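You operate a simulated robot arm through the tools that you are given. There is no shell and no other tool. Be economical: measure what you need, move in short steps, check, and stop when the job is done.

You run a simulated two-armed robot. Do the job below in one go: nothing can be reset, and whatever is moved stays where it is left.

## Task
On the left end of the pine bench, fold the blue towel in half, so that its two short edges meet.

The check looks at the end state, three seconds after you hand in, the way a careful person would. Anything else that was tipped, shoved, dropped, spilled or broken makes it a failure. Flat cloth is picked up by pressing the open fingertips on it (5 to 10 N) and closing them slowly along it; thin cloth reads only 2 to 8 mm in the jaws.

## Robot
Two 7-joint arms with two-finger parallel grippers on one trunk, on a base that drives. Base frame: it is fixed to the floor where the robot stands at the start and does not move with it; the origin is under the middle of the robot, x ahead of it, y to its left, z up; the surface under the hand at the start is at about z = 760. Units: mm, degrees, N and s.
The left shoulder is at the start at [50, 209, 1196], the right one opposite. With the tool pointing down near the work surface each hand reaches from about 100 to 880 mm from the robot's upright axis, wherever it stands, measured 20 degrees to its own side. Places, roughly: left end of the pine bench [600, 100, 800]. Payload 4.4 kg a hand.
Tool frame (each hand has its own): the origin (TCP) lies between the finger pads and is the grasp point; the fingertips stand 23 mm ahead of it; z points along the fingers, y is the line along which they close. The gripper opens to 94 mm. The fingers are 38 mm wide and 10 mm thick; the gripper's body (54 by 96 mm) begins 39 mm behind the TCP.
Orientation is that of the tool frame in the base frame, as a unit quaternion [w, x, y, z]. With the fingers straight down and closing along the base's y, the tool's x points along the base's -x, its y along +y and its z along -z.

## Interface
- The arms move only by the tool move_arm. It takes "left_targets", "right_targets" or both (then of equal length, played together; a hand with none holds still); each is a list of rows, each an object of numbers (a shift or turn left out is 0, a gripper value left out holds the last): "tx", "ty", "tz": the shift along the tool's x, y, z in units of 400 mm (1.0 is 400 mm); "ax", "ay", "az": the turn, a rotation vector about the tool's x, y, z in units of 180 degrees (1.0 is 180 degrees); "hand": the finger opening in mm, from 0 to 94. In form: [{"tx": .., "ty": .., "tz": .., "ax": .., "ay": .., "az": .., "hand": ..}, ...]. A call has 1 to 8 rows; each row is the pose to reach, as a shift and turn from the pose commanded when the call began, along the tool's axes at that moment. A call with a number of a shift or a turn outside -1 to 1 is refused whole. A row lasts 0.2 s, in which the tool goes at most 50 mm and 8.6 degrees; a call with a longer step from one row to the next is refused whole, and so is a gripper value outside its range. A pose out of reach is approached as far as the arm can. The call stops where the force on the tool passes 40 N (or 10 N more than at its start, if that is more) or the arm is blocked; 0.2 s more then pass. The fingers move at their own pace (about 108 mm/s each) and stop on an object; they squeeze with about 43 N. The grip force told is the motor's: it shows also when the fingers shut on nothing. Time passes only in rows, and 0.2 s behind the last, so rows that repeat a pose let the fingers close. The reply holds the time, the measured pose of the TCP, the force on the tool along the base axes, the opening and the grip force, in the units named above and with some noise, with the torque about the TCP (base axes, N m) and any sound that the robot's microphone picked up.
- Cameras (640 x 400 px; columns grow to the right, rows downward): "scene" is now at [136.8, 10, 1337.5]; the picture's right is [0.14, -0.99, 0.00], its down [-0.83, -0.12, -0.54] and it looks along [0.54, 0.08, -0.84] (base axes); focal length 275 px, centre (320, 200). "left" rides on the left gripper at [86, -16, -74] in its tool frame; the picture's right is [0.18, 0.98, 0.00], its down [-0.58, 0.11, -0.81] and it looks along [-0.79, 0.15, 0.59] (tool axes); focal length 243 px, centre (320, 200). "right" rides on the right gripper at [86, 16, -75] in its tool frame; the picture's right is [-0.18, 0.98, 0.00], its down [-0.58, -0.11, -0.81] and it looks along [-0.79, -0.15, 0.59] (tool axes); focal length 243 px, centre (320, 200). There is no depth. A picture from a camera that has moved, and an enlarged one, comes with that camera's place and axes in the base frame and with its lens.
- camera(camera): a new picture of that camera. It takes no simulated time.
- slide_trunk(by): slides the trunk up (or, below 0, down) by that many mm; the arms and the scene camera ride with it, the base frame stays. It gives what a move gives, with no picture.
- drive_base(legs): drives the robot by 1 to 6 legs, each [ahead, left, turn to the left] in mm, mm and degrees, along the robot's own axes; the way and the turn of a leg run together, so that a leg with both is an arc; at most 1500 mm and 180 degrees a leg. The arms and the cameras ride along, it lands a little off, and it stops where it bumps. It gives what a move gives.
- head_to(pan, tilt): turns the head with the scene camera to pan (to the left, within 80 degrees either way) and tilt (down, from -29 to 69), counted from straight ahead of the robot. It gives what a move gives.
- close_up(camera, box): a new picture of the part [left, top, right, bottom] of that camera's present view, enlarged. It takes no simulated time.
- hand_in(): hands the job in; it is judged then, once.

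Work in short steps. Places have to be worked out from the pictures, the camera data and where the tool is seen: move nearer, look again, correct. Check each grasp and each placing, and mend what went wrong. You have 120 turns and 108 pictures in all, those below and enlarged ones among them. Open the grippers and draw the arms clear of the work before you hand the job in, unless the task says otherwise; then end with one line.

The tools are called after "Call:" as a command line: name --argument value ..., lists and objects as JSON in quotes. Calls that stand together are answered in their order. move_arm: Moves the arms, as the interface text tells. Its arguments: {"type":"object","properties":{"left_targets":{"type":"array"},"right_targets":{"type":"array"}},"required":[]} The other tools are called the same way: slide_trunk (by) slides the trunk up or down; drive_base (legs) drives the base; head_to (pan, tilt) turns the head that bears the scene camera; camera (camera) takes a picture; close_up (camera, box) takes an enlarged picture of a part of a camera's view; hand_in () hands the job in.

At the start:

```text
t: 0.0
left_eef_pos: [574.1, 327.2, 914.3]
left_tool_rot: [0.0, 0.0, 1.0, 0.0]
left_ft_force: [0.7, 0.6, 0.8]
left_wrist_torque: [0.0, 0.01, -0.01]
left_grip_width: 94.1
left_grasp_force: 0.0
right_eef_pos: [426.0, -83.1, 953.2]
right_tool_rot: [0.001, 0.0, 1.0, 0.0]
right_ft_force: [0.6, -1.0, 0.1]
right_wrist_torque: [0.0, 0.0, 0.0]
right_grip_width: 94.0
right_grasp_force: 0.0
trunk travel left (down, up): [-275.0, 288.0]
robot x, y, heading: [5.4, 4.6, 0.1]
head pan, tilt: [8.1, 57.2]
```

scene: 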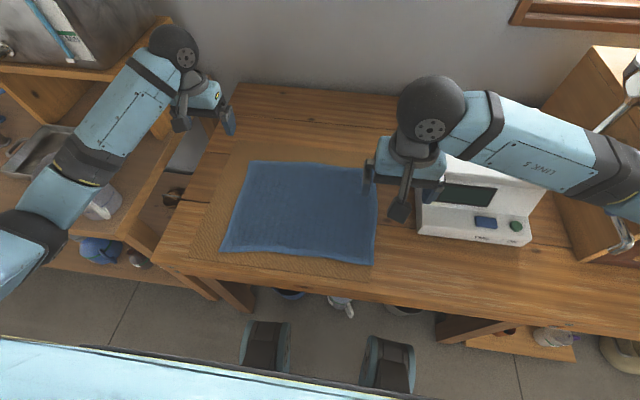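
right: 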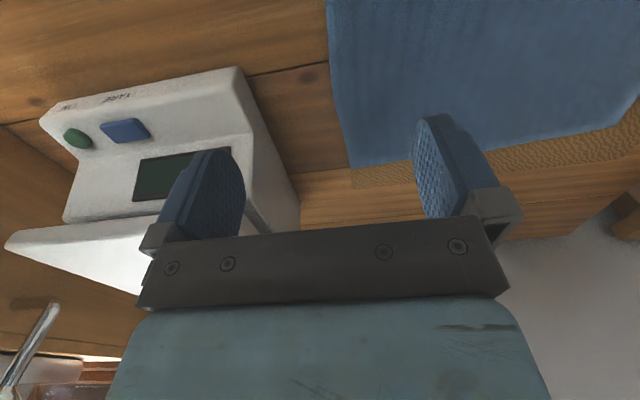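
left: 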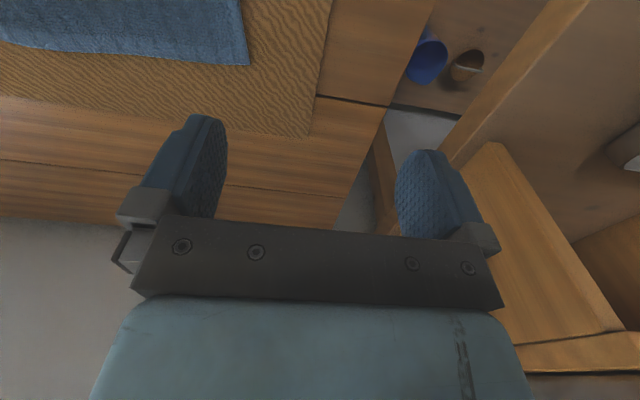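

The towel lies with its short edges at about y = -72 and y = 265 (x about 345 to 610). I'll take a close-up to fix the corners more exactly.

Call:
close_up --camera "scene" --box '[190, 140, 450, 302]'

Call:
close_up --camera "right" --box '[300, 0, 640, 212]'

```text
2.46 times, centred on (320, 221) of scene
camera zoom: at [136.8, 10.0, 1337.5], right [0.14, -0.99, 0.0], down [-0.83, -0.12, -0.54], along [0.54, 0.08, -0.84], focal length 678 px, centre (320, 148)
```

zoom: 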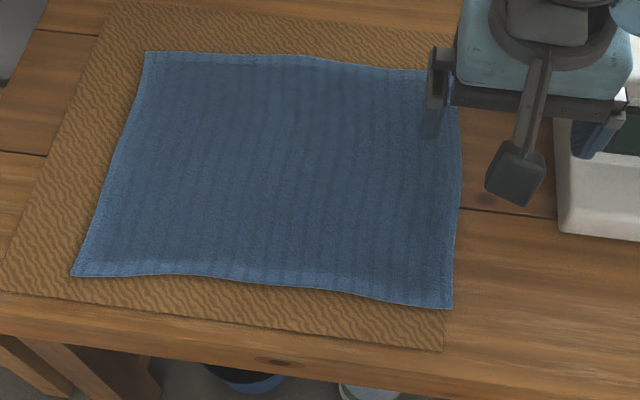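

```text
1.88 times, centred on (470, 106) of right
camera zoom: at [338.9, -66.3, 1028.5], right [0.18, 0.98, 0.0], down [0.58, -0.11, 0.81], along [0.79, -0.15, -0.59], focal length 457 px, centre (38, 377)
```

zoom: 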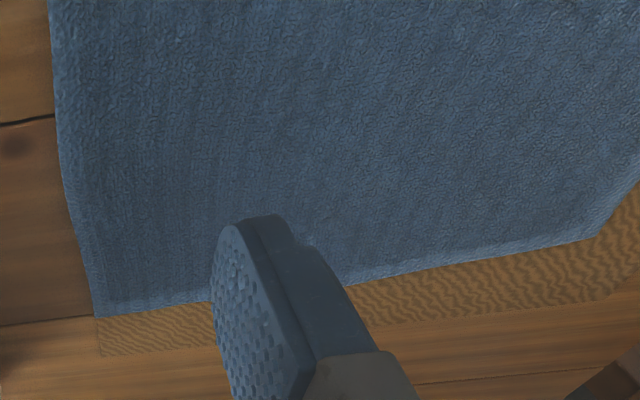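

The corners come out at about: near right (357, -73), far right (619, -71), near left (340, 265) and far left (602, 272). The fold goes right edge over to left, with the right hand on the far corner and the left hand on the near corner. I'll move both hands toward a point above their corners.

Call:
move_arm --right_targets '[{"tx": -0.0534, "ty": 0.0128, "tz": 0.02, "hand": 36}, {"tx": -0.1068, "ty": 0.0256, "tz": 0.04}, {"tx": -0.1602, "ty": 0.0384, "tz": 0.06}, {"tx": -0.2136, "ty": 0.0512, "tz": 0.08}, {"tx": -0.267, "ty": 0.064, "tz": 0.1}, {"tx": -0.3204, "ty": 0.0768, "tz": 0.12}, {"tx": -0.3738, "ty": 0.0896, "tz": 0.14}, {"tx": -0.4275, "ty": 0.1025, "tz": 0.16}]' --left_targets '[{"tx": 0.0523, "ty": -0.0996, "hand": 36}, {"tx": 0.1046, "ty": -0.1992}, {"tx": 0.1569, "ty": -0.2988}, {"tx": 0.2092, "ty": -0.3984}, {"tx": 0.2615, "ty": -0.498}, {"tx": 0.3138, "ty": -0.5976}, {"tx": 0.3661, "ty": -0.6972}, {"tx": 0.4184, "ty": -0.7968}]'

Call:
camera --camera "scene"

```text
t: 1.8
left_eef_pos: [407.5, 7.6, 913.0]
left_tool_rot: [-0.001, 0.0, 1.0, 0.001]
left_ft_force: [0.1, 0.3, 0.2]
left_wrist_torque: [-0.02, -0.01, -0.04]
left_grip_width: 36.1
left_grasp_force: 0.0
right_eef_pos: [597.0, -42.5, 889.2]
right_tool_rot: [-0.001, 0.001, 1.0, 0.0]
right_ft_force: [-0.1, 0.5, 0.0]
right_wrist_torque: [0.01, -0.03, 0.0]
right_grip_width: 36.1
right_grasp_force: 0.1
trunk travel left (down, up): [-275.0, 288.0]
robot x, y, heading: [-5.6, -1.6, -0.0]
head pan, tilt: [8.1, 57.2]
```

```text
102 pictures are left
camera scene: at [137.1, 9.3, 1337.5], right [0.14, -0.99, 0.0], down [-0.83, -0.12, -0.54], along [0.54, 0.08, -0.84], focal length 275 px, centre (320, 200)
```

scene: 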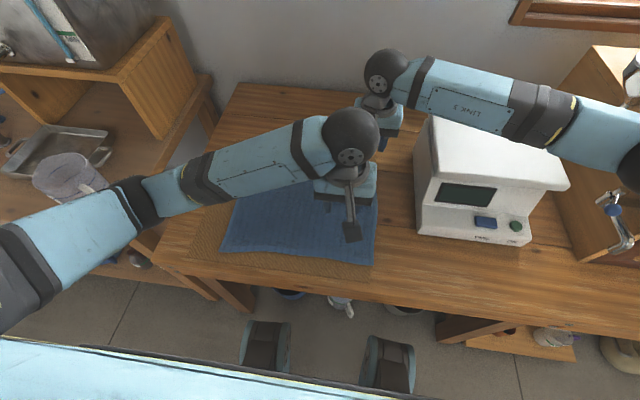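

Arms are clear of each other, elbows outward. I'll bring the left hand over its corner, lower both to about z = 830 and look.

Call:
move_arm --right_targets '[{"tz": 0.05}, {"tz": 0.1}, {"tz": 0.148}]' --left_targets '[{"tx": 0.025, "ty": -0.045, "tz": 0.06}, {"tx": 0.05, "ty": -0.09, "tz": 0.13}, {"tx": 0.069, "ty": -0.124, "tz": 0.2075}]'

Call:
camera --camera "left"

Call:
camera --camera "right"

Call:
close_up --camera "scene" --box '[250, 130, 450, 255]'

```text
t: 2.6
left_eef_pos: [378.5, -41.9, 831.5]
left_tool_rot: [0.001, 0.0, 1.0, -0.001]
left_ft_force: [0.1, -0.4, -0.1]
left_wrist_torque: [0.0, -0.02, -0.02]
left_grip_width: 35.9
left_grasp_force: 0.1
right_eef_pos: [596.3, -41.5, 830.2]
right_tool_rot: [-0.001, -0.001, 1.0, 0.0]
right_ft_force: [-0.4, -0.2, 0.0]
right_wrist_torque: [0.02, 0.01, 0.01]
right_grip_width: 36.0
right_grasp_force: 0.1
trunk travel left (down, up): [-275.0, 288.0]
robot x, y, heading: [2.4, -0.5, -0.2]
head pan, tilt: [8.1, 57.2]
```

```text
101 pictures are left
camera left: at [292.2, -58.4, 906.0], right [-0.18, 0.98, 0.0], down [0.58, 0.11, 0.81], along [0.79, 0.15, -0.59], focal length 243 px, centre (320, 200)
```

left: 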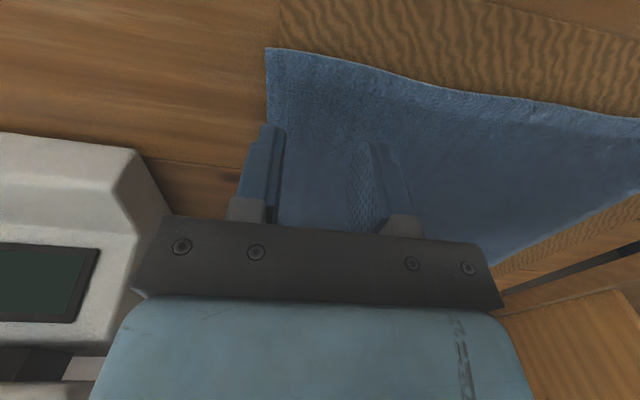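

```text
100 pictures are left
camera right: at [510.4, -25.5, 905.6], right [0.18, 0.98, 0.0], down [0.58, -0.11, 0.81], along [0.79, -0.15, -0.59], focal length 243 px, centre (320, 200)
```

right: 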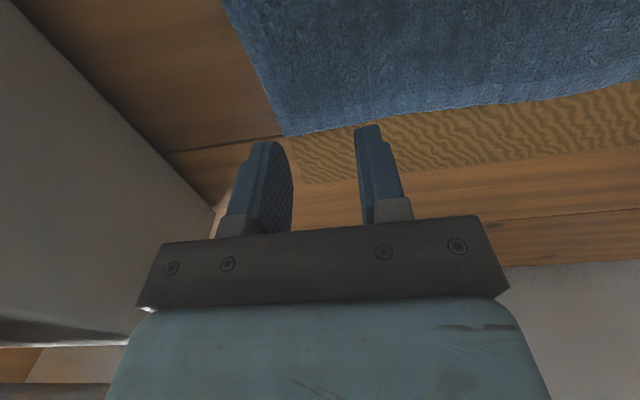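

```text
3.20 times, centred on (350, 192) of scene
camera zoom: at [137.0, 9.7, 1337.6], right [0.14, -0.99, 0.0], down [-0.83, -0.12, -0.54], along [0.54, 0.08, -0.84], focal length 881 px, centre (224, 224)
```

zoom: 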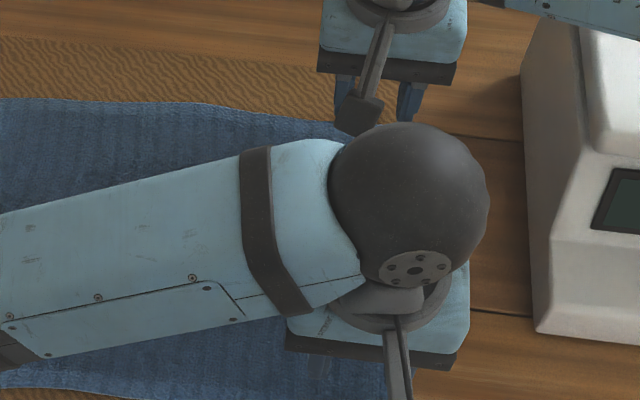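

Edge at y ≈ -74, outer finger faces will land at about -70: inside the towel. Now lowering both close to contact.

Call:
move_arm --right_targets '[{"tz": 0.04}, {"tz": 0.08}, {"tz": 0.092}, {"tz": 0.1}]' --left_targets '[{"tz": 0.04}, {"tz": 0.08}, {"tz": 0.092}, {"tz": 0.1}]'

```text
t: 3.6
left_eef_pos: [378.2, -40.9, 791.6]
left_tool_rot: [0.0, 0.0, 1.0, 0.0]
left_ft_force: [-0.4, 0.1, 1.0]
left_wrist_torque: [-0.03, -0.01, -0.02]
left_grip_width: 35.9
left_grasp_force: 0.0
right_eef_pos: [595.0, -41.6, 790.4]
right_tool_rot: [0.0, 0.0, 1.0, 0.0]
right_ft_force: [0.2, -0.8, 1.0]
right_wrist_torque: [-0.02, 0.01, -0.04]
right_grip_width: 35.9
right_grasp_force: 0.1
trunk travel left (down, up): [-275.0, 288.0]
robot x, y, heading: [0.4, 0.7, 0.0]
head pan, tilt: [8.1, 57.2]
```

No contact yet, or only just. I'll go down in 2 mm steps.

Call:
move_arm --right_targets '[{"tz": 0.005}, {"tz": 0.01}]' --left_targets '[{"tz": 0.005}, {"tz": 0.01}]'

```text
t: 4.2
left_eef_pos: [378.5, -40.8, 788.9]
left_tool_rot: [0.003, 0.0, 1.0, -0.001]
left_ft_force: [2.6, 3.2, 18.8]
left_wrist_torque: [0.08, 0.01, -0.01]
left_grip_width: 35.9
left_grasp_force: 0.1
right_eef_pos: [595.4, -43.2, 789.4]
right_tool_rot: [0.002, 0.002, 1.0, 0.001]
right_ft_force: [1.1, -3.9, 15.3]
right_wrist_torque: [-0.13, 0.01, 0.06]
right_grip_width: 36.0
right_grasp_force: 0.0
trunk travel left (down, up): [-275.0, 288.0]
robot x, y, heading: [-3.7, -2.0, -0.1]
head pan, tilt: [8.1, 57.2]
```

Contact at 15–19 N, a bit much. I'll ease off 1.3 mm, then close slowly.

Call:
move_arm --right_targets '[{"tz": -0.0025}, {"tz": -0.0025}]' --left_targets '[{"tz": -0.0037}, {"tz": -0.0037}]'

```text
t: 4.8
left_eef_pos: [378.3, -41.0, 788.7]
left_tool_rot: [0.002, 0.0, 1.0, 0.0]
left_ft_force: [6.1, 0.4, 17.1]
left_wrist_torque: [-0.05, -0.12, -0.04]
left_grip_width: 36.0
left_grasp_force: 0.0
right_eef_pos: [593.7, -41.4, 789.4]
right_tool_rot: [0.001, 0.0, 1.0, 0.0]
right_ft_force: [4.5, -2.7, 16.2]
right_wrist_torque: [-0.05, -0.07, -0.02]
right_grip_width: 35.7
right_grasp_force: 0.1
trunk travel left (down, up): [-275.0, 288.0]
robot x, y, heading: [-0.3, -2.3, -0.1]
head pan, tilt: [8.1, 57.2]
```

Still about 17 N, so I'll ease up another 1.5 mm.

Call:
move_arm --right_targets '[{"tz": -0.004}, {"tz": -0.004}]' --left_targets '[{"tz": -0.004}, {"tz": -0.004}]'

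```text
t: 5.4
left_eef_pos: [377.2, -41.9, 790.5]
left_tool_rot: [0.0, 0.0, 1.0, 0.001]
left_ft_force: [1.7, -2.0, 9.7]
left_wrist_torque: [-0.05, -0.05, 0.01]
left_grip_width: 36.0
left_grasp_force: 0.0
right_eef_pos: [594.8, -42.0, 789.2]
right_tool_rot: [0.001, 0.0, 1.0, -0.001]
right_ft_force: [3.6, 0.2, 12.0]
right_wrist_torque: [0.0, -0.06, 0.02]
right_grip_width: 36.0
right_grasp_force: 0.2
trunk travel left (down, up): [-275.0, 288.0]
robot x, y, heading: [-1.6, 2.8, -0.1]
head pan, tilt: [8.1, 57.2]
```

About 10–12 N now. I'll close slowly, easing the right one up a trace.

Call:
move_arm --right_targets '[{"tz": -0.001, "hand": 31}, {"tz": -0.001, "hand": 26}, {"tz": -0.001, "hand": 21}, {"tz": -0.001, "hand": 16}, {"tz": -0.001, "hand": 11}, {"tz": -0.001, "hand": 6}, {"tz": -0.001, "hand": 0}, {"tz": -0.001, "hand": 0}]' --left_targets '[{"hand": 31}, {"hand": 26}, {"hand": 21}, {"hand": 16}, {"hand": 11}, {"hand": 6}, {"hand": 0}, {"hand": 0}]'

Call:
camera --camera "left"

Call:
camera --camera "right"

```text
t: 7.2
left_eef_pos: [378.0, -42.4, 789.6]
left_tool_rot: [0.0, 0.001, 1.0, 0.001]
left_ft_force: [0.9, 0.1, 4.5]
left_wrist_torque: [0.02, -0.05, 0.01]
left_grip_width: 6.8
left_grasp_force: 43.0
right_eef_pos: [594.2, -41.6, 789.8]
right_tool_rot: [0.0, 0.0, 1.0, 0.0]
right_ft_force: [-1.3, 0.0, 11.6]
right_wrist_torque: [-0.01, 0.06, -0.01]
right_grip_width: 4.3
right_grasp_force: 42.9
trunk travel left (down, up): [-275.0, 288.0]
robot x, y, heading: [4.3, -2.2, -0.0]
head pan, tilt: [8.1, 57.2]
```

```text
98 pictures are left
camera left: at [291.2, -58.1, 865.4], right [-0.18, 0.98, 0.0], down [0.58, 0.11, 0.81], along [0.79, 0.15, -0.59], focal length 243 px, centre (320, 200)
```

left: 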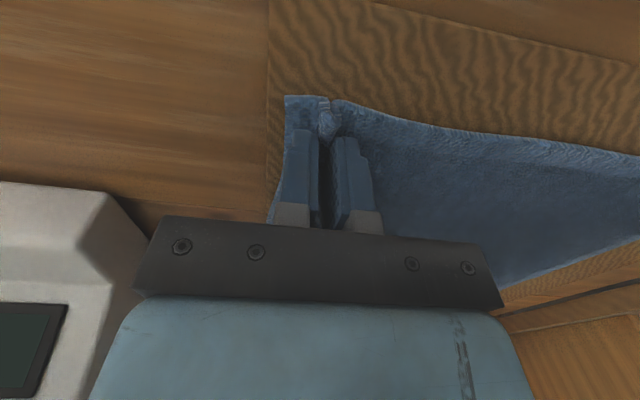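

```text
97 pictures are left
camera right: at [509.2, -25.4, 865.2], right [0.18, 0.98, 0.0], down [0.58, -0.11, 0.81], along [0.79, -0.15, -0.59], focal length 243 px, centre (320, 200)
```

right: 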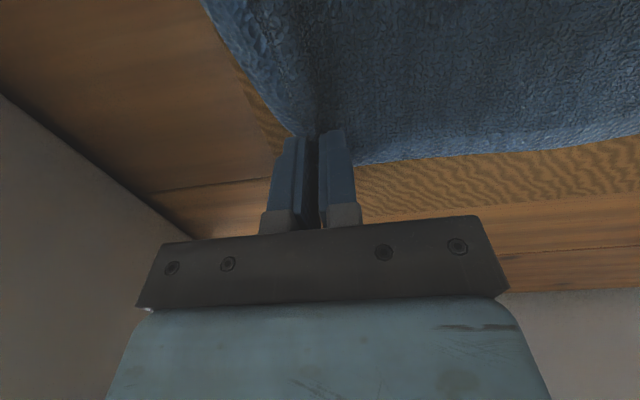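

Both hands hold a ridge of towel (6.8 and 4.3 mm). I'll lift both together a little and check.

Call:
move_arm --right_targets '[{"tz": -0.04, "ty": 0.003}, {"tz": -0.08, "ty": 0.015}, {"tz": -0.12, "ty": 0.035}, {"tz": -0.15, "ty": 0.06}]' --left_targets '[{"tz": -0.04, "ty": 0.003}, {"tz": -0.08, "ty": 0.015}, {"tz": -0.12, "ty": 0.035}, {"tz": -0.15, "ty": 0.06}]'

Call:
camera --camera "left"

Call:
camera --camera "right"

Call:
camera --camera "scene"

```text
t: 8.2
left_eef_pos: [379.2, -17.7, 851.2]
left_tool_rot: [0.0, 0.0, 1.0, 0.0]
left_ft_force: [0.7, 0.3, 0.3]
left_wrist_torque: [-0.03, 0.01, 0.02]
left_grip_width: 6.6
left_grasp_force: 42.9
right_eef_pos: [596.3, -16.5, 849.4]
right_tool_rot: [0.0, 0.001, 1.0, -0.001]
right_ft_force: [-0.2, 0.3, -0.1]
right_wrist_torque: [0.01, 0.02, 0.02]
right_grip_width: 4.4
right_grasp_force: 43.1
trunk travel left (down, up): [-275.0, 288.0]
robot x, y, heading: [-2.0, -1.1, -0.1]
head pan, tilt: [8.1, 57.2]
```

```text
96 pictures are left
camera left: at [291.9, -33.6, 925.5], right [-0.18, 0.98, 0.0], down [0.58, 0.11, 0.81], along [0.79, 0.15, -0.59], focal length 243 px, centre (320, 200)
```

left: 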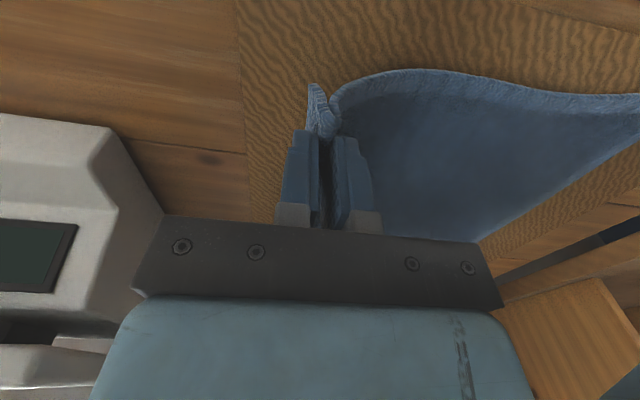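

```text
95 pictures are left
camera right: at [510.1, -0.9, 924.5], right [0.18, 0.98, 0.0], down [0.58, -0.11, 0.81], along [0.79, -0.15, -0.59], focal length 243 px, centre (320, 200)
```

right: 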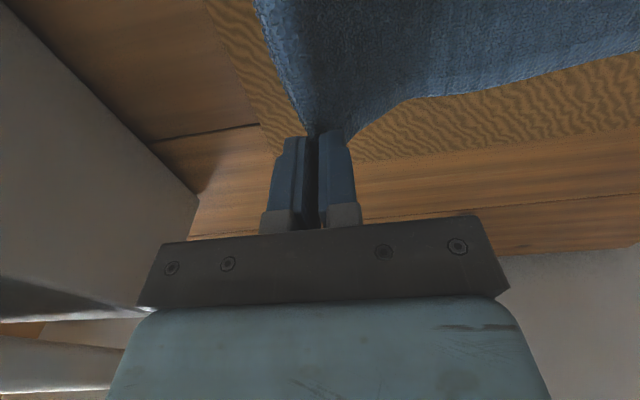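

```text
94 pictures are left
camera scene: at [136.7, 10.6, 1337.4], right [0.14, -0.99, 0.0], down [-0.83, -0.12, -0.54], along [0.54, 0.08, -0.84], focal length 275 px, centre (320, 200)
```

scene: 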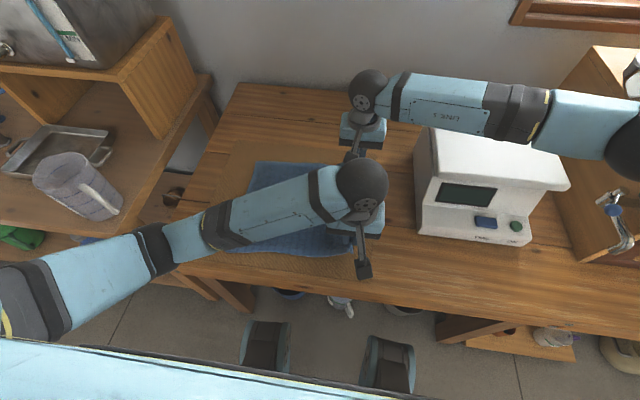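

The edge lifts cleanly. I continue the arc to above the fold line, tilting the hands progressively so the edge turns over.

Call:
move_arm --right_targets '[{"tx": 0.007, "ty": 0.095, "tz": -0.0725, "ax": 0.044}, {"tx": 0.014, "ty": 0.2, "tz": -0.12, "ax": 0.088}, {"tx": 0.021, "ty": 0.3075, "tz": -0.1275, "ax": 0.132}]' --left_targets '[{"tx": 0.007, "ty": 0.095, "tz": -0.0725, "ax": 0.044}, {"tx": 0.014, "ty": 0.2, "tz": -0.12, "ax": 0.088}, {"tx": 0.021, "ty": 0.3075, "tz": -0.1275, "ax": 0.132}]'

Call:
camera --camera "left"

Call:
camera --camera "scene"

```text
t: 9.0
left_eef_pos: [370.0, 109.0, 902.1]
left_tool_rot: [0.0, 0.0, 0.978, -0.207]
left_ft_force: [0.3, 0.4, 0.6]
left_wrist_torque: [-0.02, -0.04, -0.01]
left_grip_width: 6.4
left_grasp_force: 42.8
right_eef_pos: [587.5, 109.0, 900.1]
right_tool_rot: [0.001, 0.001, 0.978, -0.208]
right_ft_force: [-0.9, 0.6, 0.4]
right_wrist_torque: [0.02, 0.03, 0.0]
right_grip_width: 4.4
right_grasp_force: 43.1
trunk travel left (down, up): [-275.0, 288.0]
robot x, y, heading: [2.8, 2.4, -0.0]
head pan, tilt: [8.1, 57.2]
```

```text
93 pictures are left
camera left: at [282.4, 123.5, 976.6], right [-0.18, 0.9, -0.4], down [0.58, 0.43, 0.69], along [0.79, -0.11, -0.6], focal length 243 px, centre (320, 200)
```

left: 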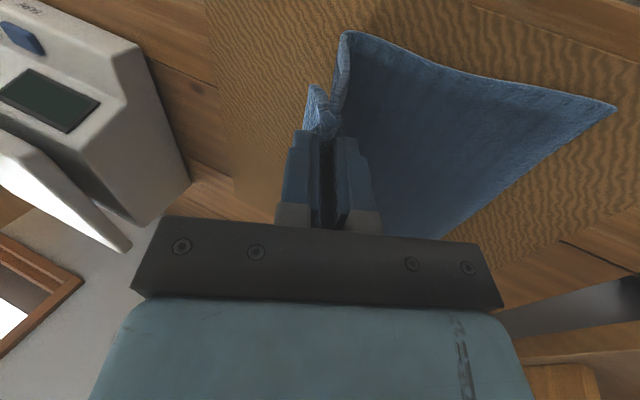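

```text
92 pictures are left
camera scene: at [135.6, 14.2, 1337.6], right [0.14, -0.99, 0.0], down [-0.83, -0.12, -0.54], along [0.54, 0.07, -0.84], focal length 275 px, centre (320, 200)
```

scene: 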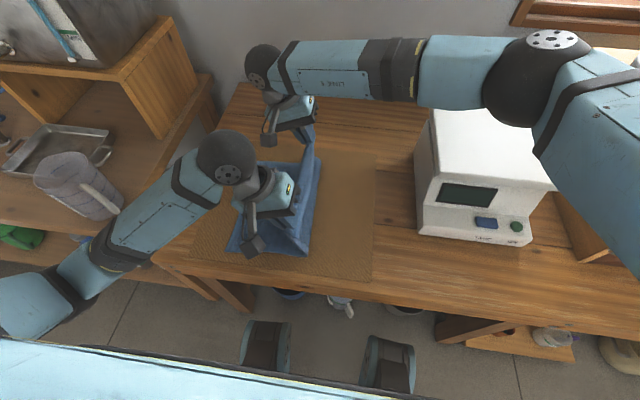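

The towel turns over the fold line well. I'll check where the bottom left corners are before laying down.

Call:
close_up --camera "scene" --box '[190, 90, 390, 270]'

Call:
camera --camera "right"

```text
2.22 times, centred on (290, 180) of scene
camera zoom: at [135.6, 14.2, 1337.6], right [0.14, -0.99, 0.0], down [-0.83, -0.12, -0.54], along [0.54, 0.07, -0.84], focal length 612 px, centre (387, 244)
```

zoom: 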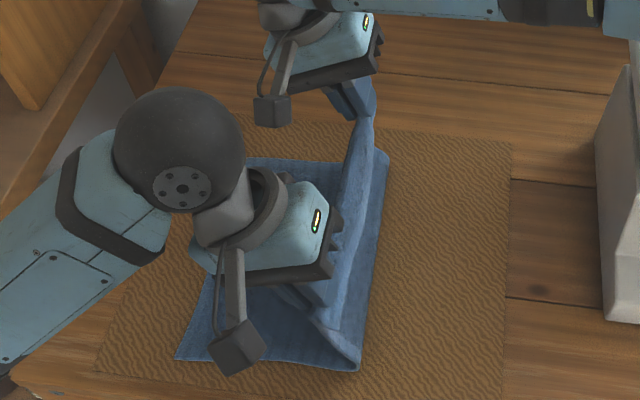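

```text
90 pictures are left
camera right: at [500.2, 154.2, 961.7], right [0.18, 0.9, -0.4], down [0.58, 0.23, 0.78], along [0.79, -0.38, -0.48], focal length 243 px, centre (320, 200)
```

right: 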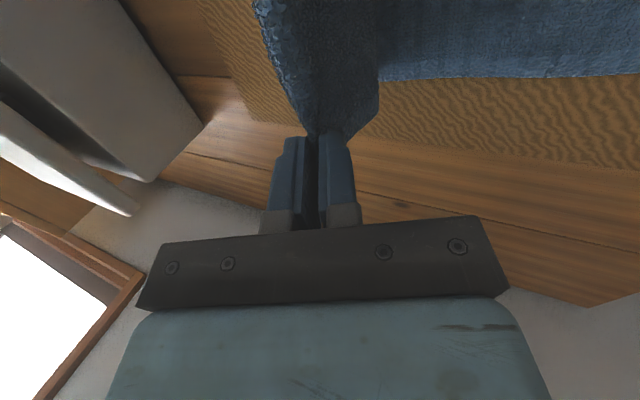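

The bottom layer seems to have slid roughly 12 mm to the right (near-left corner about y = 252). I'll lay the edge over accordingly, stopping about 12 mm above contact.

Call:
move_arm --right_targets '[{"tx": 0.005, "ty": 0.113, "tz": -0.015, "ax": 0.022}, {"tx": 0.01, "ty": 0.231, "tz": 0.012, "ax": 0.0556}, {"tx": 0.015, "ty": 0.3165, "tz": 0.07, "ax": 0.0556}, {"tx": 0.02, "ty": 0.352, "tz": 0.0955, "ax": 0.0556}]' --left_targets '[{"tx": 0.005, "ty": 0.109, "tz": -0.013, "ax": 0.022}, {"tx": 0.01, "ty": 0.223, "tz": 0.0155, "ax": 0.0556}, {"tx": 0.015, "ty": 0.3045, "tz": 0.075, "ax": 0.0556}, {"tx": 0.02, "ty": 0.336, "tz": 0.1025, "ax": 0.0556}]'

Call:
camera --camera "left"

Call:
camera --camera "right"

Call:
close_up --camera "scene" --box '[170, 90, 370, 270]'

```text
t: 10.0
left_eef_pos: [361.7, 212.3, 807.6]
left_tool_rot: [0.0, 0.001, 0.957, -0.291]
left_ft_force: [2.7, -1.9, 0.4]
left_wrist_torque: [-0.08, -0.03, 0.02]
left_grip_width: 6.1
left_grasp_force: 42.6
right_eef_pos: [572.1, 157.6, 839.2]
right_tool_rot: [0.0, 0.001, 0.957, -0.29]
right_ft_force: [-3.1, 1.6, -0.4]
right_wrist_torque: [0.16, 0.08, -0.06]
right_grip_width: 4.3
right_grasp_force: 43.0
right hand out of reach, approached as far as the arm can: row 2, 3, 4
trunk travel left (down, up): [-275.0, 288.0]
robot x, y, heading: [-0.8, 0.8, -0.0]
head pan, tilt: [8.1, 57.2]
```

```text
89 pictures are left
camera left: at [274.9, 239.6, 880.3], right [-0.18, 0.82, -0.55], down [0.58, 0.54, 0.61], along [0.79, -0.21, -0.57], focal length 243 px, centre (320, 200)
```

left: 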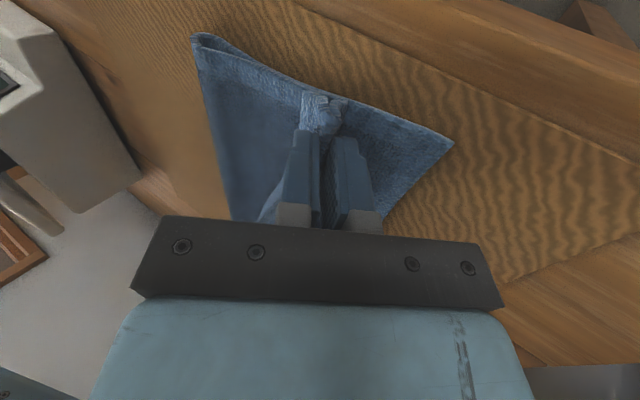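

```text
88 pictures are left
camera right: at [486.1, 213.1, 893.2], right [0.18, 0.82, -0.55], down [0.58, 0.36, 0.73], along [0.79, -0.45, -0.41], focal length 243 px, centre (320, 200)
```

right: 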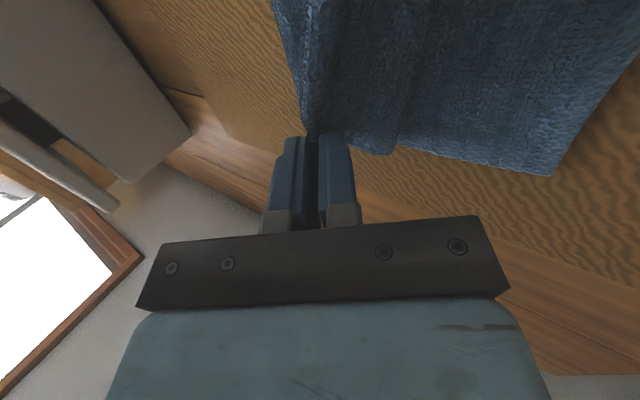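

```text
2.22 times, centred on (270, 180) of scene
camera zoom: at [137.0, 9.5, 1337.5], right [0.14, -0.99, 0.0], down [-0.83, -0.12, -0.54], along [0.54, 0.08, -0.84], focal length 612 px, centre (431, 244)
```

zoom: 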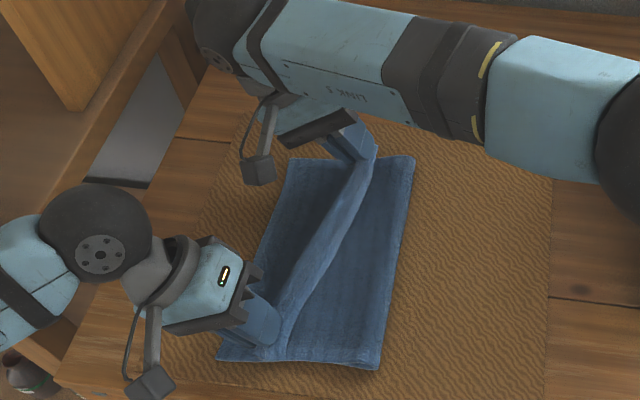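

The right hand hit its reach limit because of the tilt. I'll untilt it while raising it slightly, which gives it more reach.

Call:
move_arm --right_targets '[{"ty": -0.02, "tz": -0.03, "ax": -0.045}, {"ty": -0.04, "tz": -0.06, "ax": -0.09}, {"ty": -0.056, "tz": -0.083, "ax": -0.135}]'

```text
t: 10.8
left_eef_pos: [361.8, 211.1, 808.4]
left_tool_rot: [0.0, 0.0, 0.957, -0.291]
left_ft_force: [10.8, -3.1, 4.6]
left_wrist_torque: [-0.17, -0.29, 0.1]
left_grip_width: 5.9
left_grasp_force: 42.9
right_eef_pos: [572.4, 158.4, 880.8]
right_tool_rot: [0.0, 0.0, 0.997, -0.081]
right_ft_force: [-11.3, 2.7, -5.3]
right_wrist_torque: [-0.02, 0.13, -0.1]
right_grip_width: 4.6
right_grasp_force: 43.3
trunk travel left (down, up): [-275.0, 288.0]
robot x, y, heading: [0.3, -0.8, 0.3]
head pan, tilt: [8.1, 57.2]
```

Command base follows the reached pose. Now the right hand at a 9° tilt goes on to y ≈ 212, z ≈ 806.

Call:
move_arm --right_targets '[{"tx": -0.005, "ty": 0.0525, "tz": 0.042}, {"tx": -0.01, "ty": 0.113, "tz": 0.103}, {"tx": -0.015, "ty": 0.163, "tz": 0.1605}]'

Call:
camera --camera "right"

Call:
close_up --camera "scene" --box '[170, 90, 370, 270]'

```text
t: 11.6
left_eef_pos: [360.7, 212.3, 807.7]
left_tool_rot: [0.0, 0.0, 0.957, -0.291]
left_ft_force: [2.0, 0.8, -0.4]
left_wrist_torque: [-0.03, -0.02, 0.01]
left_grip_width: 6.0
left_grasp_force: 43.4
right_eef_pos: [579.8, 210.5, 805.9]
right_tool_rot: [-0.001, 0.0, 0.997, -0.084]
right_ft_force: [-1.6, 0.5, 0.3]
right_wrist_torque: [-0.16, 0.05, 0.0]
right_grip_width: 4.5
right_grasp_force: 43.4
trunk travel left (down, up): [-275.0, 288.0]
robot x, y, heading: [0.5, -0.7, -0.1]
head pan, tilt: [8.1, 57.2]
```

```text
86 pictures are left
camera right: at [494.6, 240.0, 877.9], right [0.18, 0.97, -0.16], down [0.58, 0.03, 0.81], along [0.79, -0.24, -0.56], focal length 243 px, centre (320, 200)
```

right: 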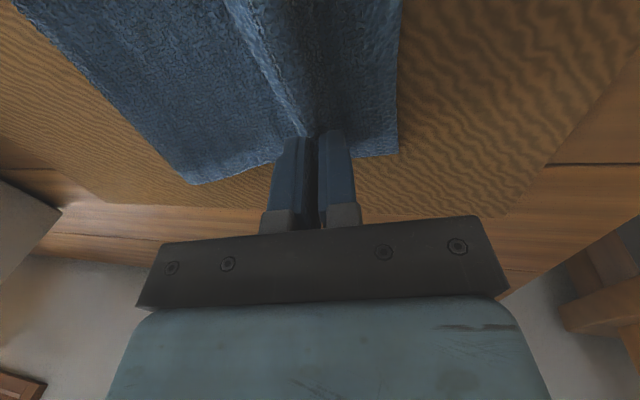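

```text
2.22 times, centred on (270, 180) of scene
camera zoom: at [136.7, 10.8, 1337.5], right [0.14, -0.99, 0.0], down [-0.83, -0.12, -0.54], along [0.54, 0.08, -0.84], focal length 612 px, centre (431, 244)
```

zoom: 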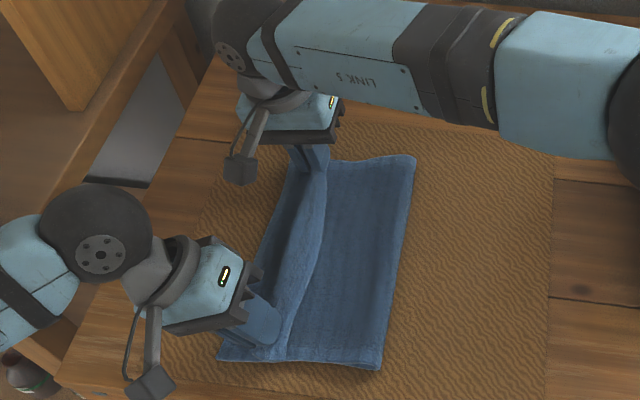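

Both hands are now in line. The bottom left edge is at about y = 250 and the crease at about 95. Lowering to light contact.

Call:
move_arm --right_targets '[{"ty": 0.0015, "tz": 0.01}, {"ty": 0.003, "tz": 0.02}]' --left_targets '[{"ty": 0.0055, "tz": 0.0083}, {"ty": 0.011, "tz": 0.0166}]'

```text
t: 12.2
left_eef_pos: [362.0, 211.9, 801.5]
left_tool_rot: [0.0, 0.0, 0.957, -0.291]
left_ft_force: [1.3, -0.2, 0.2]
left_wrist_torque: [-0.03, -0.01, 0.01]
left_grip_width: 5.6
left_grasp_force: 43.5
right_eef_pos: [580.3, 210.1, 799.6]
right_tool_rot: [0.0, 0.0, 0.997, -0.082]
right_ft_force: [-0.7, -0.2, 1.6]
right_wrist_torque: [-0.16, 0.0, 0.03]
right_grip_width: 4.6
right_grasp_force: 43.2
trunk travel left (down, up): [-275.0, 288.0]
robot x, y, heading: [2.9, -0.2, 0.2]
head pan, tilt: [8.1, 57.2]
```

Nearly in contact. I'll open both slowly, raising the tilted left hand a little so its lower finger does not dig in.

Call:
move_arm --right_targets '[{"tz": 0.005}, {"tz": 0.005, "hand": 10}, {"tz": 0.003, "hand": 16}, {"tz": 0.0, "hand": 24}, {"tz": 0.0, "hand": 30}]' --left_targets '[{"tz": 0.0}, {"ty": -0.003, "tz": -0.004, "hand": 10}, {"ty": -0.006, "tz": -0.008, "hand": 16}, {"ty": -0.01, "tz": -0.014, "hand": 24}, {"ty": -0.012, "tz": -0.018, "hand": 30}]'

Call:
camera --camera "left"

Call:
camera --camera "right"

```text
t: 13.4
left_eef_pos: [362.1, 212.7, 809.9]
left_tool_rot: [0.001, 0.0, 0.957, -0.291]
left_ft_force: [0.4, 0.0, 1.3]
left_wrist_torque: [-0.01, 0.04, 0.0]
left_grip_width: 30.2
left_grasp_force: 0.1
right_eef_pos: [579.7, 211.3, 798.8]
right_tool_rot: [0.001, 0.0, 0.997, -0.083]
right_ft_force: [0.1, -0.4, 1.0]
right_wrist_torque: [0.01, -0.01, -0.01]
right_grip_width: 29.9
right_grasp_force: 0.1
trunk travel left (down, up): [-275.0, 288.0]
robot x, y, heading: [0.4, 3.7, 0.0]
head pan, tilt: [8.1, 57.2]
```

```text
84 pictures are left
camera left: at [275.5, 239.2, 881.3], right [-0.18, 0.82, -0.55], down [0.58, 0.54, 0.61], along [0.79, -0.21, -0.57], focal length 243 px, centre (320, 200)
```

left: 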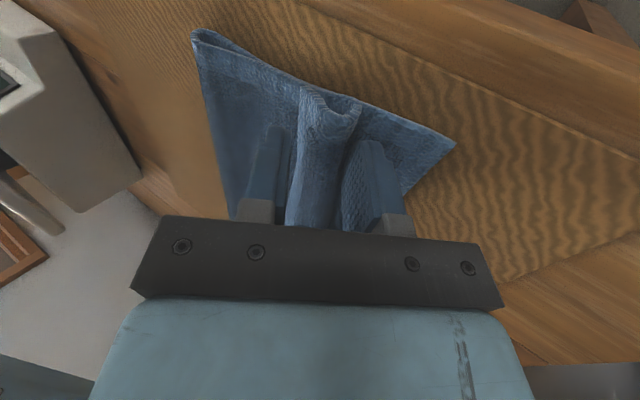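

```text
83 pictures are left
camera right: at [494.3, 239.6, 870.3], right [0.18, 0.97, -0.16], down [0.58, 0.03, 0.81], along [0.79, -0.24, -0.56], focal length 243 px, centre (320, 200)
```

right: 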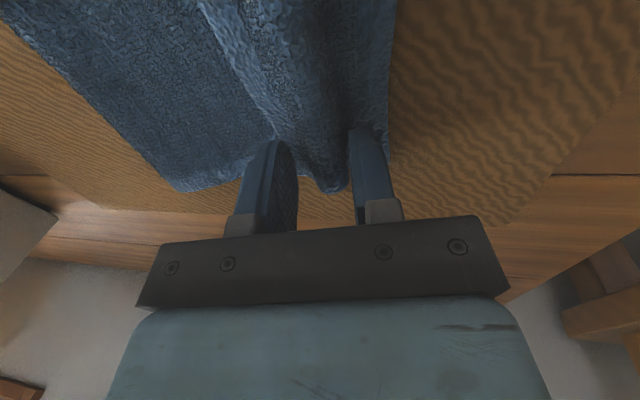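

Released; a ridge stands between the fingers. I'll withdraw both hands straight back along their fingers and look.

Call:
move_arm --right_targets '[{"tz": -0.05, "hand": 40}, {"tz": -0.15}, {"tz": -0.25}, {"tz": -0.35}]' --left_targets '[{"tz": -0.05, "hand": 40}, {"tz": -0.15}, {"tz": -0.25}, {"tz": -0.35}]'

Call:
camera --camera "left"

Call:
camera --camera "right"

Call:
close_up --camera "scene" --box '[170, 90, 370, 270]'

```text
t: 14.4
left_eef_pos: [361.3, 288.4, 925.0]
left_tool_rot: [0.002, 0.001, 0.957, -0.29]
left_ft_force: [-0.1, -0.2, -0.4]
left_wrist_torque: [-0.03, 0.0, 0.01]
left_grip_width: 40.0
left_grasp_force: 0.0
right_eef_pos: [579.8, 232.8, 936.9]
right_tool_rot: [0.0, 0.0, 0.997, -0.083]
right_ft_force: [0.5, 0.4, 0.8]
right_wrist_torque: [0.02, 0.02, -0.01]
right_grip_width: 40.4
right_grasp_force: 0.1
trunk travel left (down, up): [-275.0, 288.0]
robot x, y, heading: [-1.3, -0.1, -0.1]
head pan, tilt: [8.1, 57.2]
```

```text
82 pictures are left
camera left: at [274.6, 316.2, 997.5], right [-0.18, 0.82, -0.55], down [0.58, 0.54, 0.61], along [0.79, -0.21, -0.57], focal length 243 px, centre (320, 200)
```

left: 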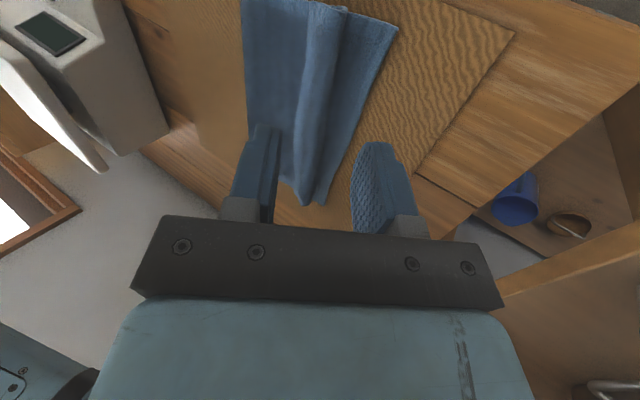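

```text
81 pictures are left
camera right: at [493.2, 262.7, 1009.6], right [0.18, 0.97, -0.16], down [0.58, 0.02, 0.81], along [0.79, -0.24, -0.56], focal length 243 px, centre (320, 200)
```

right: 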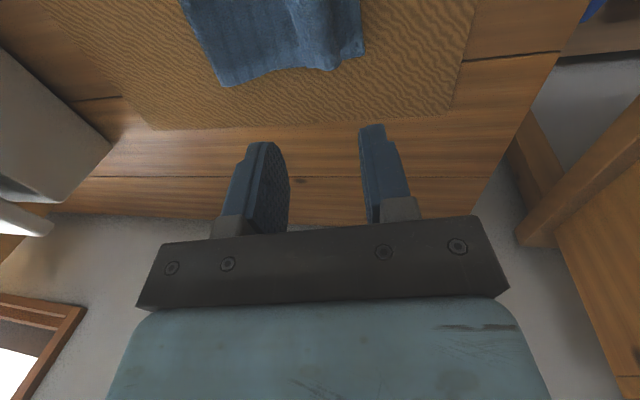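

```text
2.22 times, centred on (270, 180) of scene
camera zoom: at [135.7, 9.8, 1337.5], right [0.14, -0.99, 0.0], down [-0.83, -0.12, -0.54], along [0.54, 0.08, -0.84], focal length 612 px, centre (431, 244)
```

zoom: 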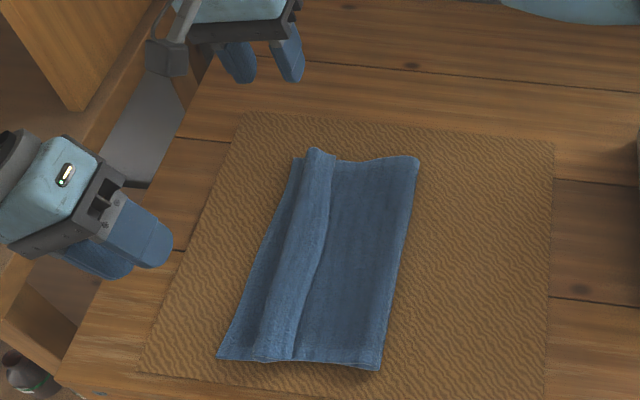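

The fold is in place, but a rolled ridge stands along the edge. Closer looks show where the top edge lies.

Call:
close_up --camera "scene" --box '[225, 145, 315, 265]'

Call:
close_up --camera "left" --box '[220, 0, 420, 210]'

Call:
close_up --camera "right" --box '[180, 0, 380, 100]'

```text
3.33 times, centred on (270, 205) of scene
camera zoom: at [135.7, 9.8, 1337.5], right [0.14, -0.99, 0.0], down [-0.83, -0.12, -0.54], along [0.54, 0.08, -0.84], focal length 918 px, centre (487, 183)
```

zoom: 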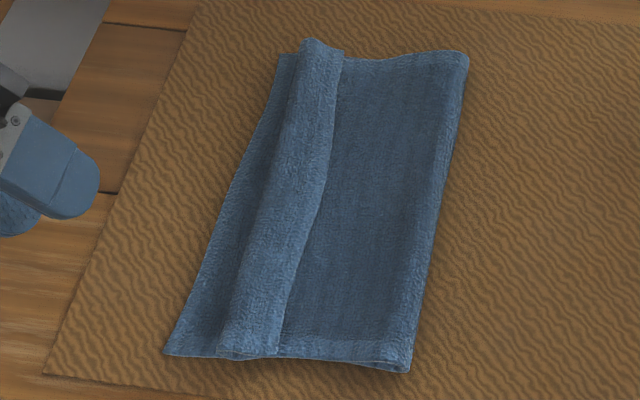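

```text
1.90 times, centred on (320, 105) of left
camera zoom: at [274.6, 316.2, 997.5], right [-0.18, 0.82, -0.55], down [0.58, 0.54, 0.61], along [0.79, -0.21, -0.57], focal length 462 px, centre (320, 381)
```

zoom: 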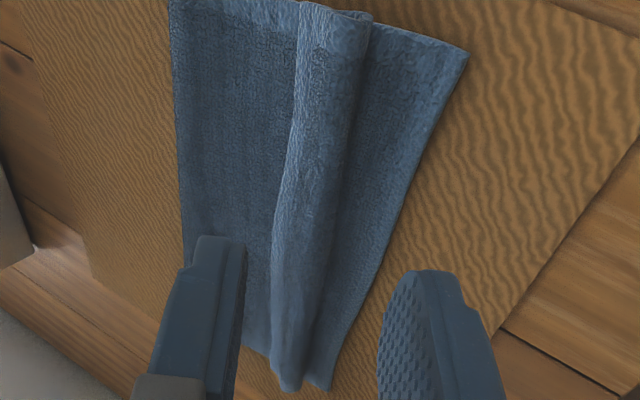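

```text
3.20 times, centred on (280, 50) of right
camera zoom: at [493.2, 262.7, 1009.6], right [0.18, 0.97, -0.16], down [0.58, 0.02, 0.81], along [0.79, -0.24, -0.56], focal length 776 px, centre (448, 680)
```

zoom: 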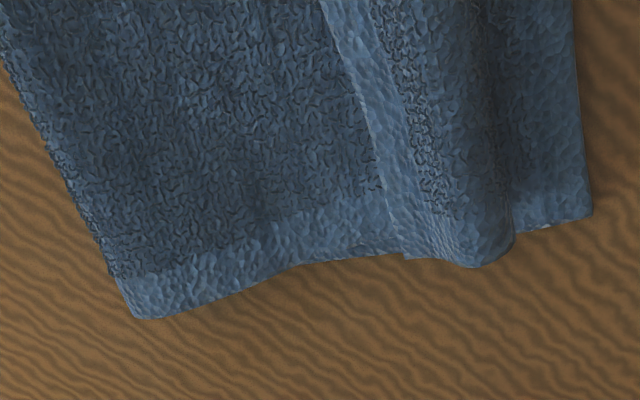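

The top layer's last 35–40 mm is curled back on itself, with its hem lying on top and pointing right (y ≈ 182 near, 196 far). It has to be flipped over to the left. I'll bring both closed, vertical hands to just right of that hem.

Call:
move_arm --right_targets '[{"ty": -0.021, "tz": 0.04, "ax": -0.0106, "hand": 0}, {"ty": -0.042, "tz": 0.08, "ax": -0.021}, {"ty": -0.064, "tz": 0.12, "ax": -0.0317}, {"ty": -0.085, "tz": 0.16, "ax": -0.042}, {"ty": -0.106, "tz": 0.2, "ax": -0.0528}]' --left_targets '[{"tx": -0.005, "ty": -0.033, "tz": 0.058, "ax": -0.038, "hand": 0}, {"tx": -0.01, "ty": -0.066, "tz": 0.117, "ax": -0.076}, {"tx": -0.015, "ty": -0.099, "tz": 0.175, "ax": -0.114}, {"tx": -0.02, "ty": -0.132, "tz": 0.234, "ax": -0.152}, {"tx": -0.022, "ty": -0.165, "tz": 0.292, "ax": -0.188}]'

Call:
camera --camera "left"

Call:
camera --camera "right"

```text
t: 15.6
left_eef_pos: [372.4, 168.7, 864.9]
left_tool_rot: [0.001, 0.0, 1.0, 0.003]
left_ft_force: [-0.7, 0.3, -0.7]
left_wrist_torque: [0.02, 0.01, -0.01]
left_grip_width: 0.0
left_grasp_force: 42.4
right_eef_pos: [579.9, 178.7, 864.3]
right_tool_rot: [0.0, 0.002, 1.0, 0.0]
right_ft_force: [0.4, -1.4, -0.6]
right_wrist_torque: [0.03, 0.02, 0.01]
right_grip_width: 0.3
right_grasp_force: 42.4
trunk travel left (down, up): [-275.0, 288.0]
robot x, y, heading: [0.5, -1.7, -0.2]
head pan, tilt: [8.1, 57.2]
```

```text
76 pictures are left
camera left: at [285.0, 151.9, 941.0], right [-0.18, 0.98, 0.0], down [0.58, 0.11, 0.81], along [0.79, 0.15, -0.59], focal length 243 px, centre (320, 200)
```

left: 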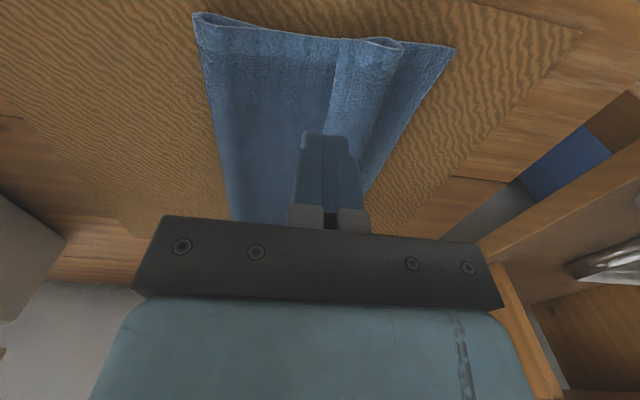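

```text
75 pictures are left
camera right: at [494.5, 194.8, 940.1], right [0.19, 0.98, 0.0], down [0.58, -0.11, 0.81], along [0.79, -0.15, -0.59], focal length 243 px, centre (320, 200)
```

right: 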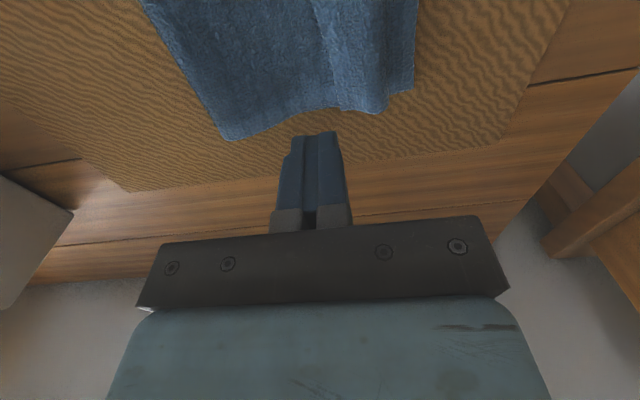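

The hem lies at y ≈ 173–184. I'll shift both hands 10 mm further right, then go down to just above the top layer.

Call:
move_arm --right_targets '[{"ty": -0.028, "tz": 0.05}, {"ty": -0.028, "tz": 0.1}, {"ty": -0.028, "tz": 0.145}, {"ty": -0.028, "tz": 0.17}]' --left_targets '[{"ty": -0.025, "tz": 0.05}, {"ty": -0.025, "tz": 0.1}, {"ty": -0.025, "tz": 0.145}, {"ty": -0.025, "tz": 0.17}]'

Call:
camera --camera "left"

Call:
camera --camera "right"

```text
t: 16.6
left_eef_pos: [370.5, 160.3, 797.6]
left_tool_rot: [0.0, 0.0, 1.0, 0.001]
left_ft_force: [0.8, 0.7, 0.1]
left_wrist_torque: [0.03, 0.04, -0.02]
left_grip_width: 0.0
left_grasp_force: 42.1
right_eef_pos: [579.6, 167.6, 798.1]
right_tool_rot: [0.0, 0.0, 1.0, 0.001]
right_ft_force: [-0.6, -0.1, -0.2]
right_wrist_torque: [0.0, 0.03, 0.02]
right_grip_width: 0.0
right_grasp_force: 41.7
trunk travel left (down, up): [-275.0, 288.0]
robot x, y, heading: [0.4, 1.4, -0.0]
head pan, tilt: [8.1, 57.2]
```

```text
74 pictures are left
camera left: at [284.4, 142.8, 872.1], right [-0.18, 0.98, 0.0], down [0.58, 0.11, 0.81], along [0.79, 0.15, -0.59], focal length 243 px, centre (320, 200)
```

left: 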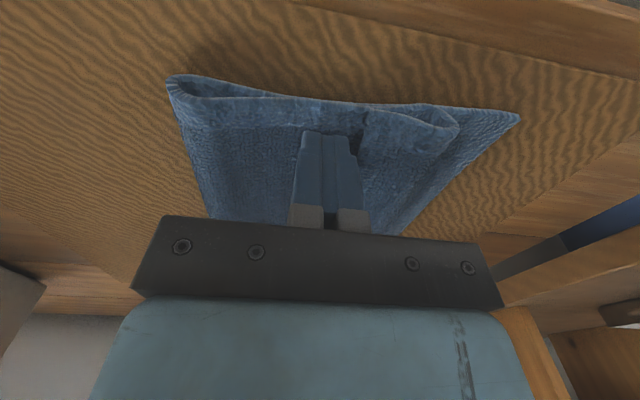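

```text
73 pictures are left
camera right: at [494.2, 184.2, 872.4], right [0.18, 0.98, 0.0], down [0.58, -0.11, 0.81], along [0.79, -0.15, -0.59], focal length 243 px, centre (320, 200)
```

right: 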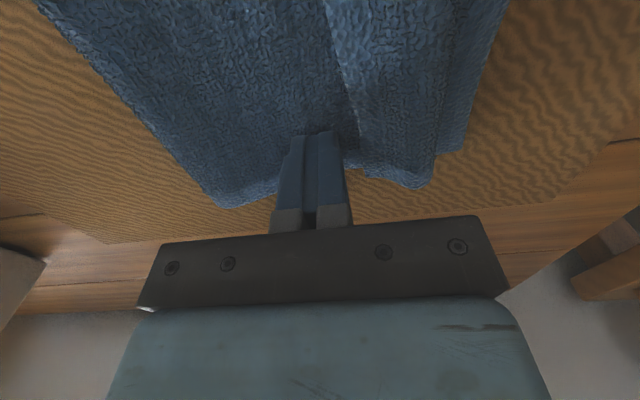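

Both fingers stand just right of the hem. I'll lower 3 mm and sweep left 40 mm gently.

Call:
move_arm --right_targets '[{"tz": 0.0075}, {"ty": 0.02, "tz": 0.0075}, {"ty": 0.04, "tz": 0.0075}, {"ty": 0.06, "tz": 0.0075}, {"ty": 0.08, "tz": 0.005}, {"ty": 0.1, "tz": 0.0}]' --left_targets '[{"tz": 0.0075}, {"ty": 0.02, "tz": 0.0075}, {"ty": 0.04, "tz": 0.0075}, {"ty": 0.06, "tz": 0.0075}, {"ty": 0.08, "tz": 0.005}, {"ty": 0.1, "tz": 0.0}]'

Call:
camera --camera "left"

Call:
camera --camera "right"

```text
t: 18.0
left_eef_pos: [371.6, 201.1, 797.1]
left_tool_rot: [-0.001, 0.001, 1.0, 0.001]
left_ft_force: [0.2, -0.2, 0.3]
left_wrist_torque: [0.04, -0.03, 0.03]
left_grip_width: 0.3
left_grasp_force: 42.3
right_eef_pos: [579.2, 209.9, 797.0]
right_tool_rot: [0.0, 0.0, 1.0, 0.0]
right_ft_force: [0.5, 0.0, 0.3]
right_wrist_torque: [-0.02, 0.01, 0.0]
right_grip_width: 0.0
right_grasp_force: 42.4
trunk travel left (down, up): [-275.0, 288.0]
robot x, y, heading: [-0.1, 2.4, 0.1]
head pan, tilt: [8.1, 57.2]
```

```text
72 pictures are left
camera left: at [284.7, 183.7, 873.1], right [-0.18, 0.98, 0.0], down [0.58, 0.11, 0.81], along [0.79, 0.15, -0.59], focal length 243 px, centre (320, 200)
```

left: 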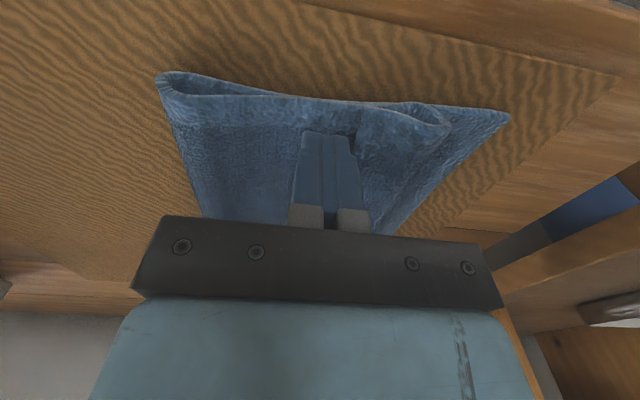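

```text
71 pictures are left
camera right: at [494.1, 224.8, 872.2], right [0.18, 0.98, 0.0], down [0.58, -0.11, 0.81], along [0.79, -0.15, -0.59], focal length 243 px, centre (320, 200)
```

right: 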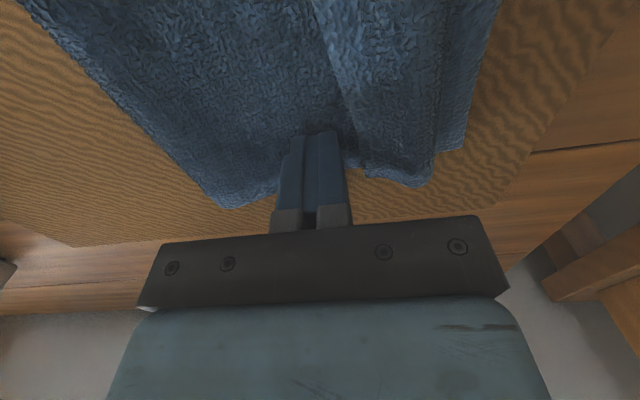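

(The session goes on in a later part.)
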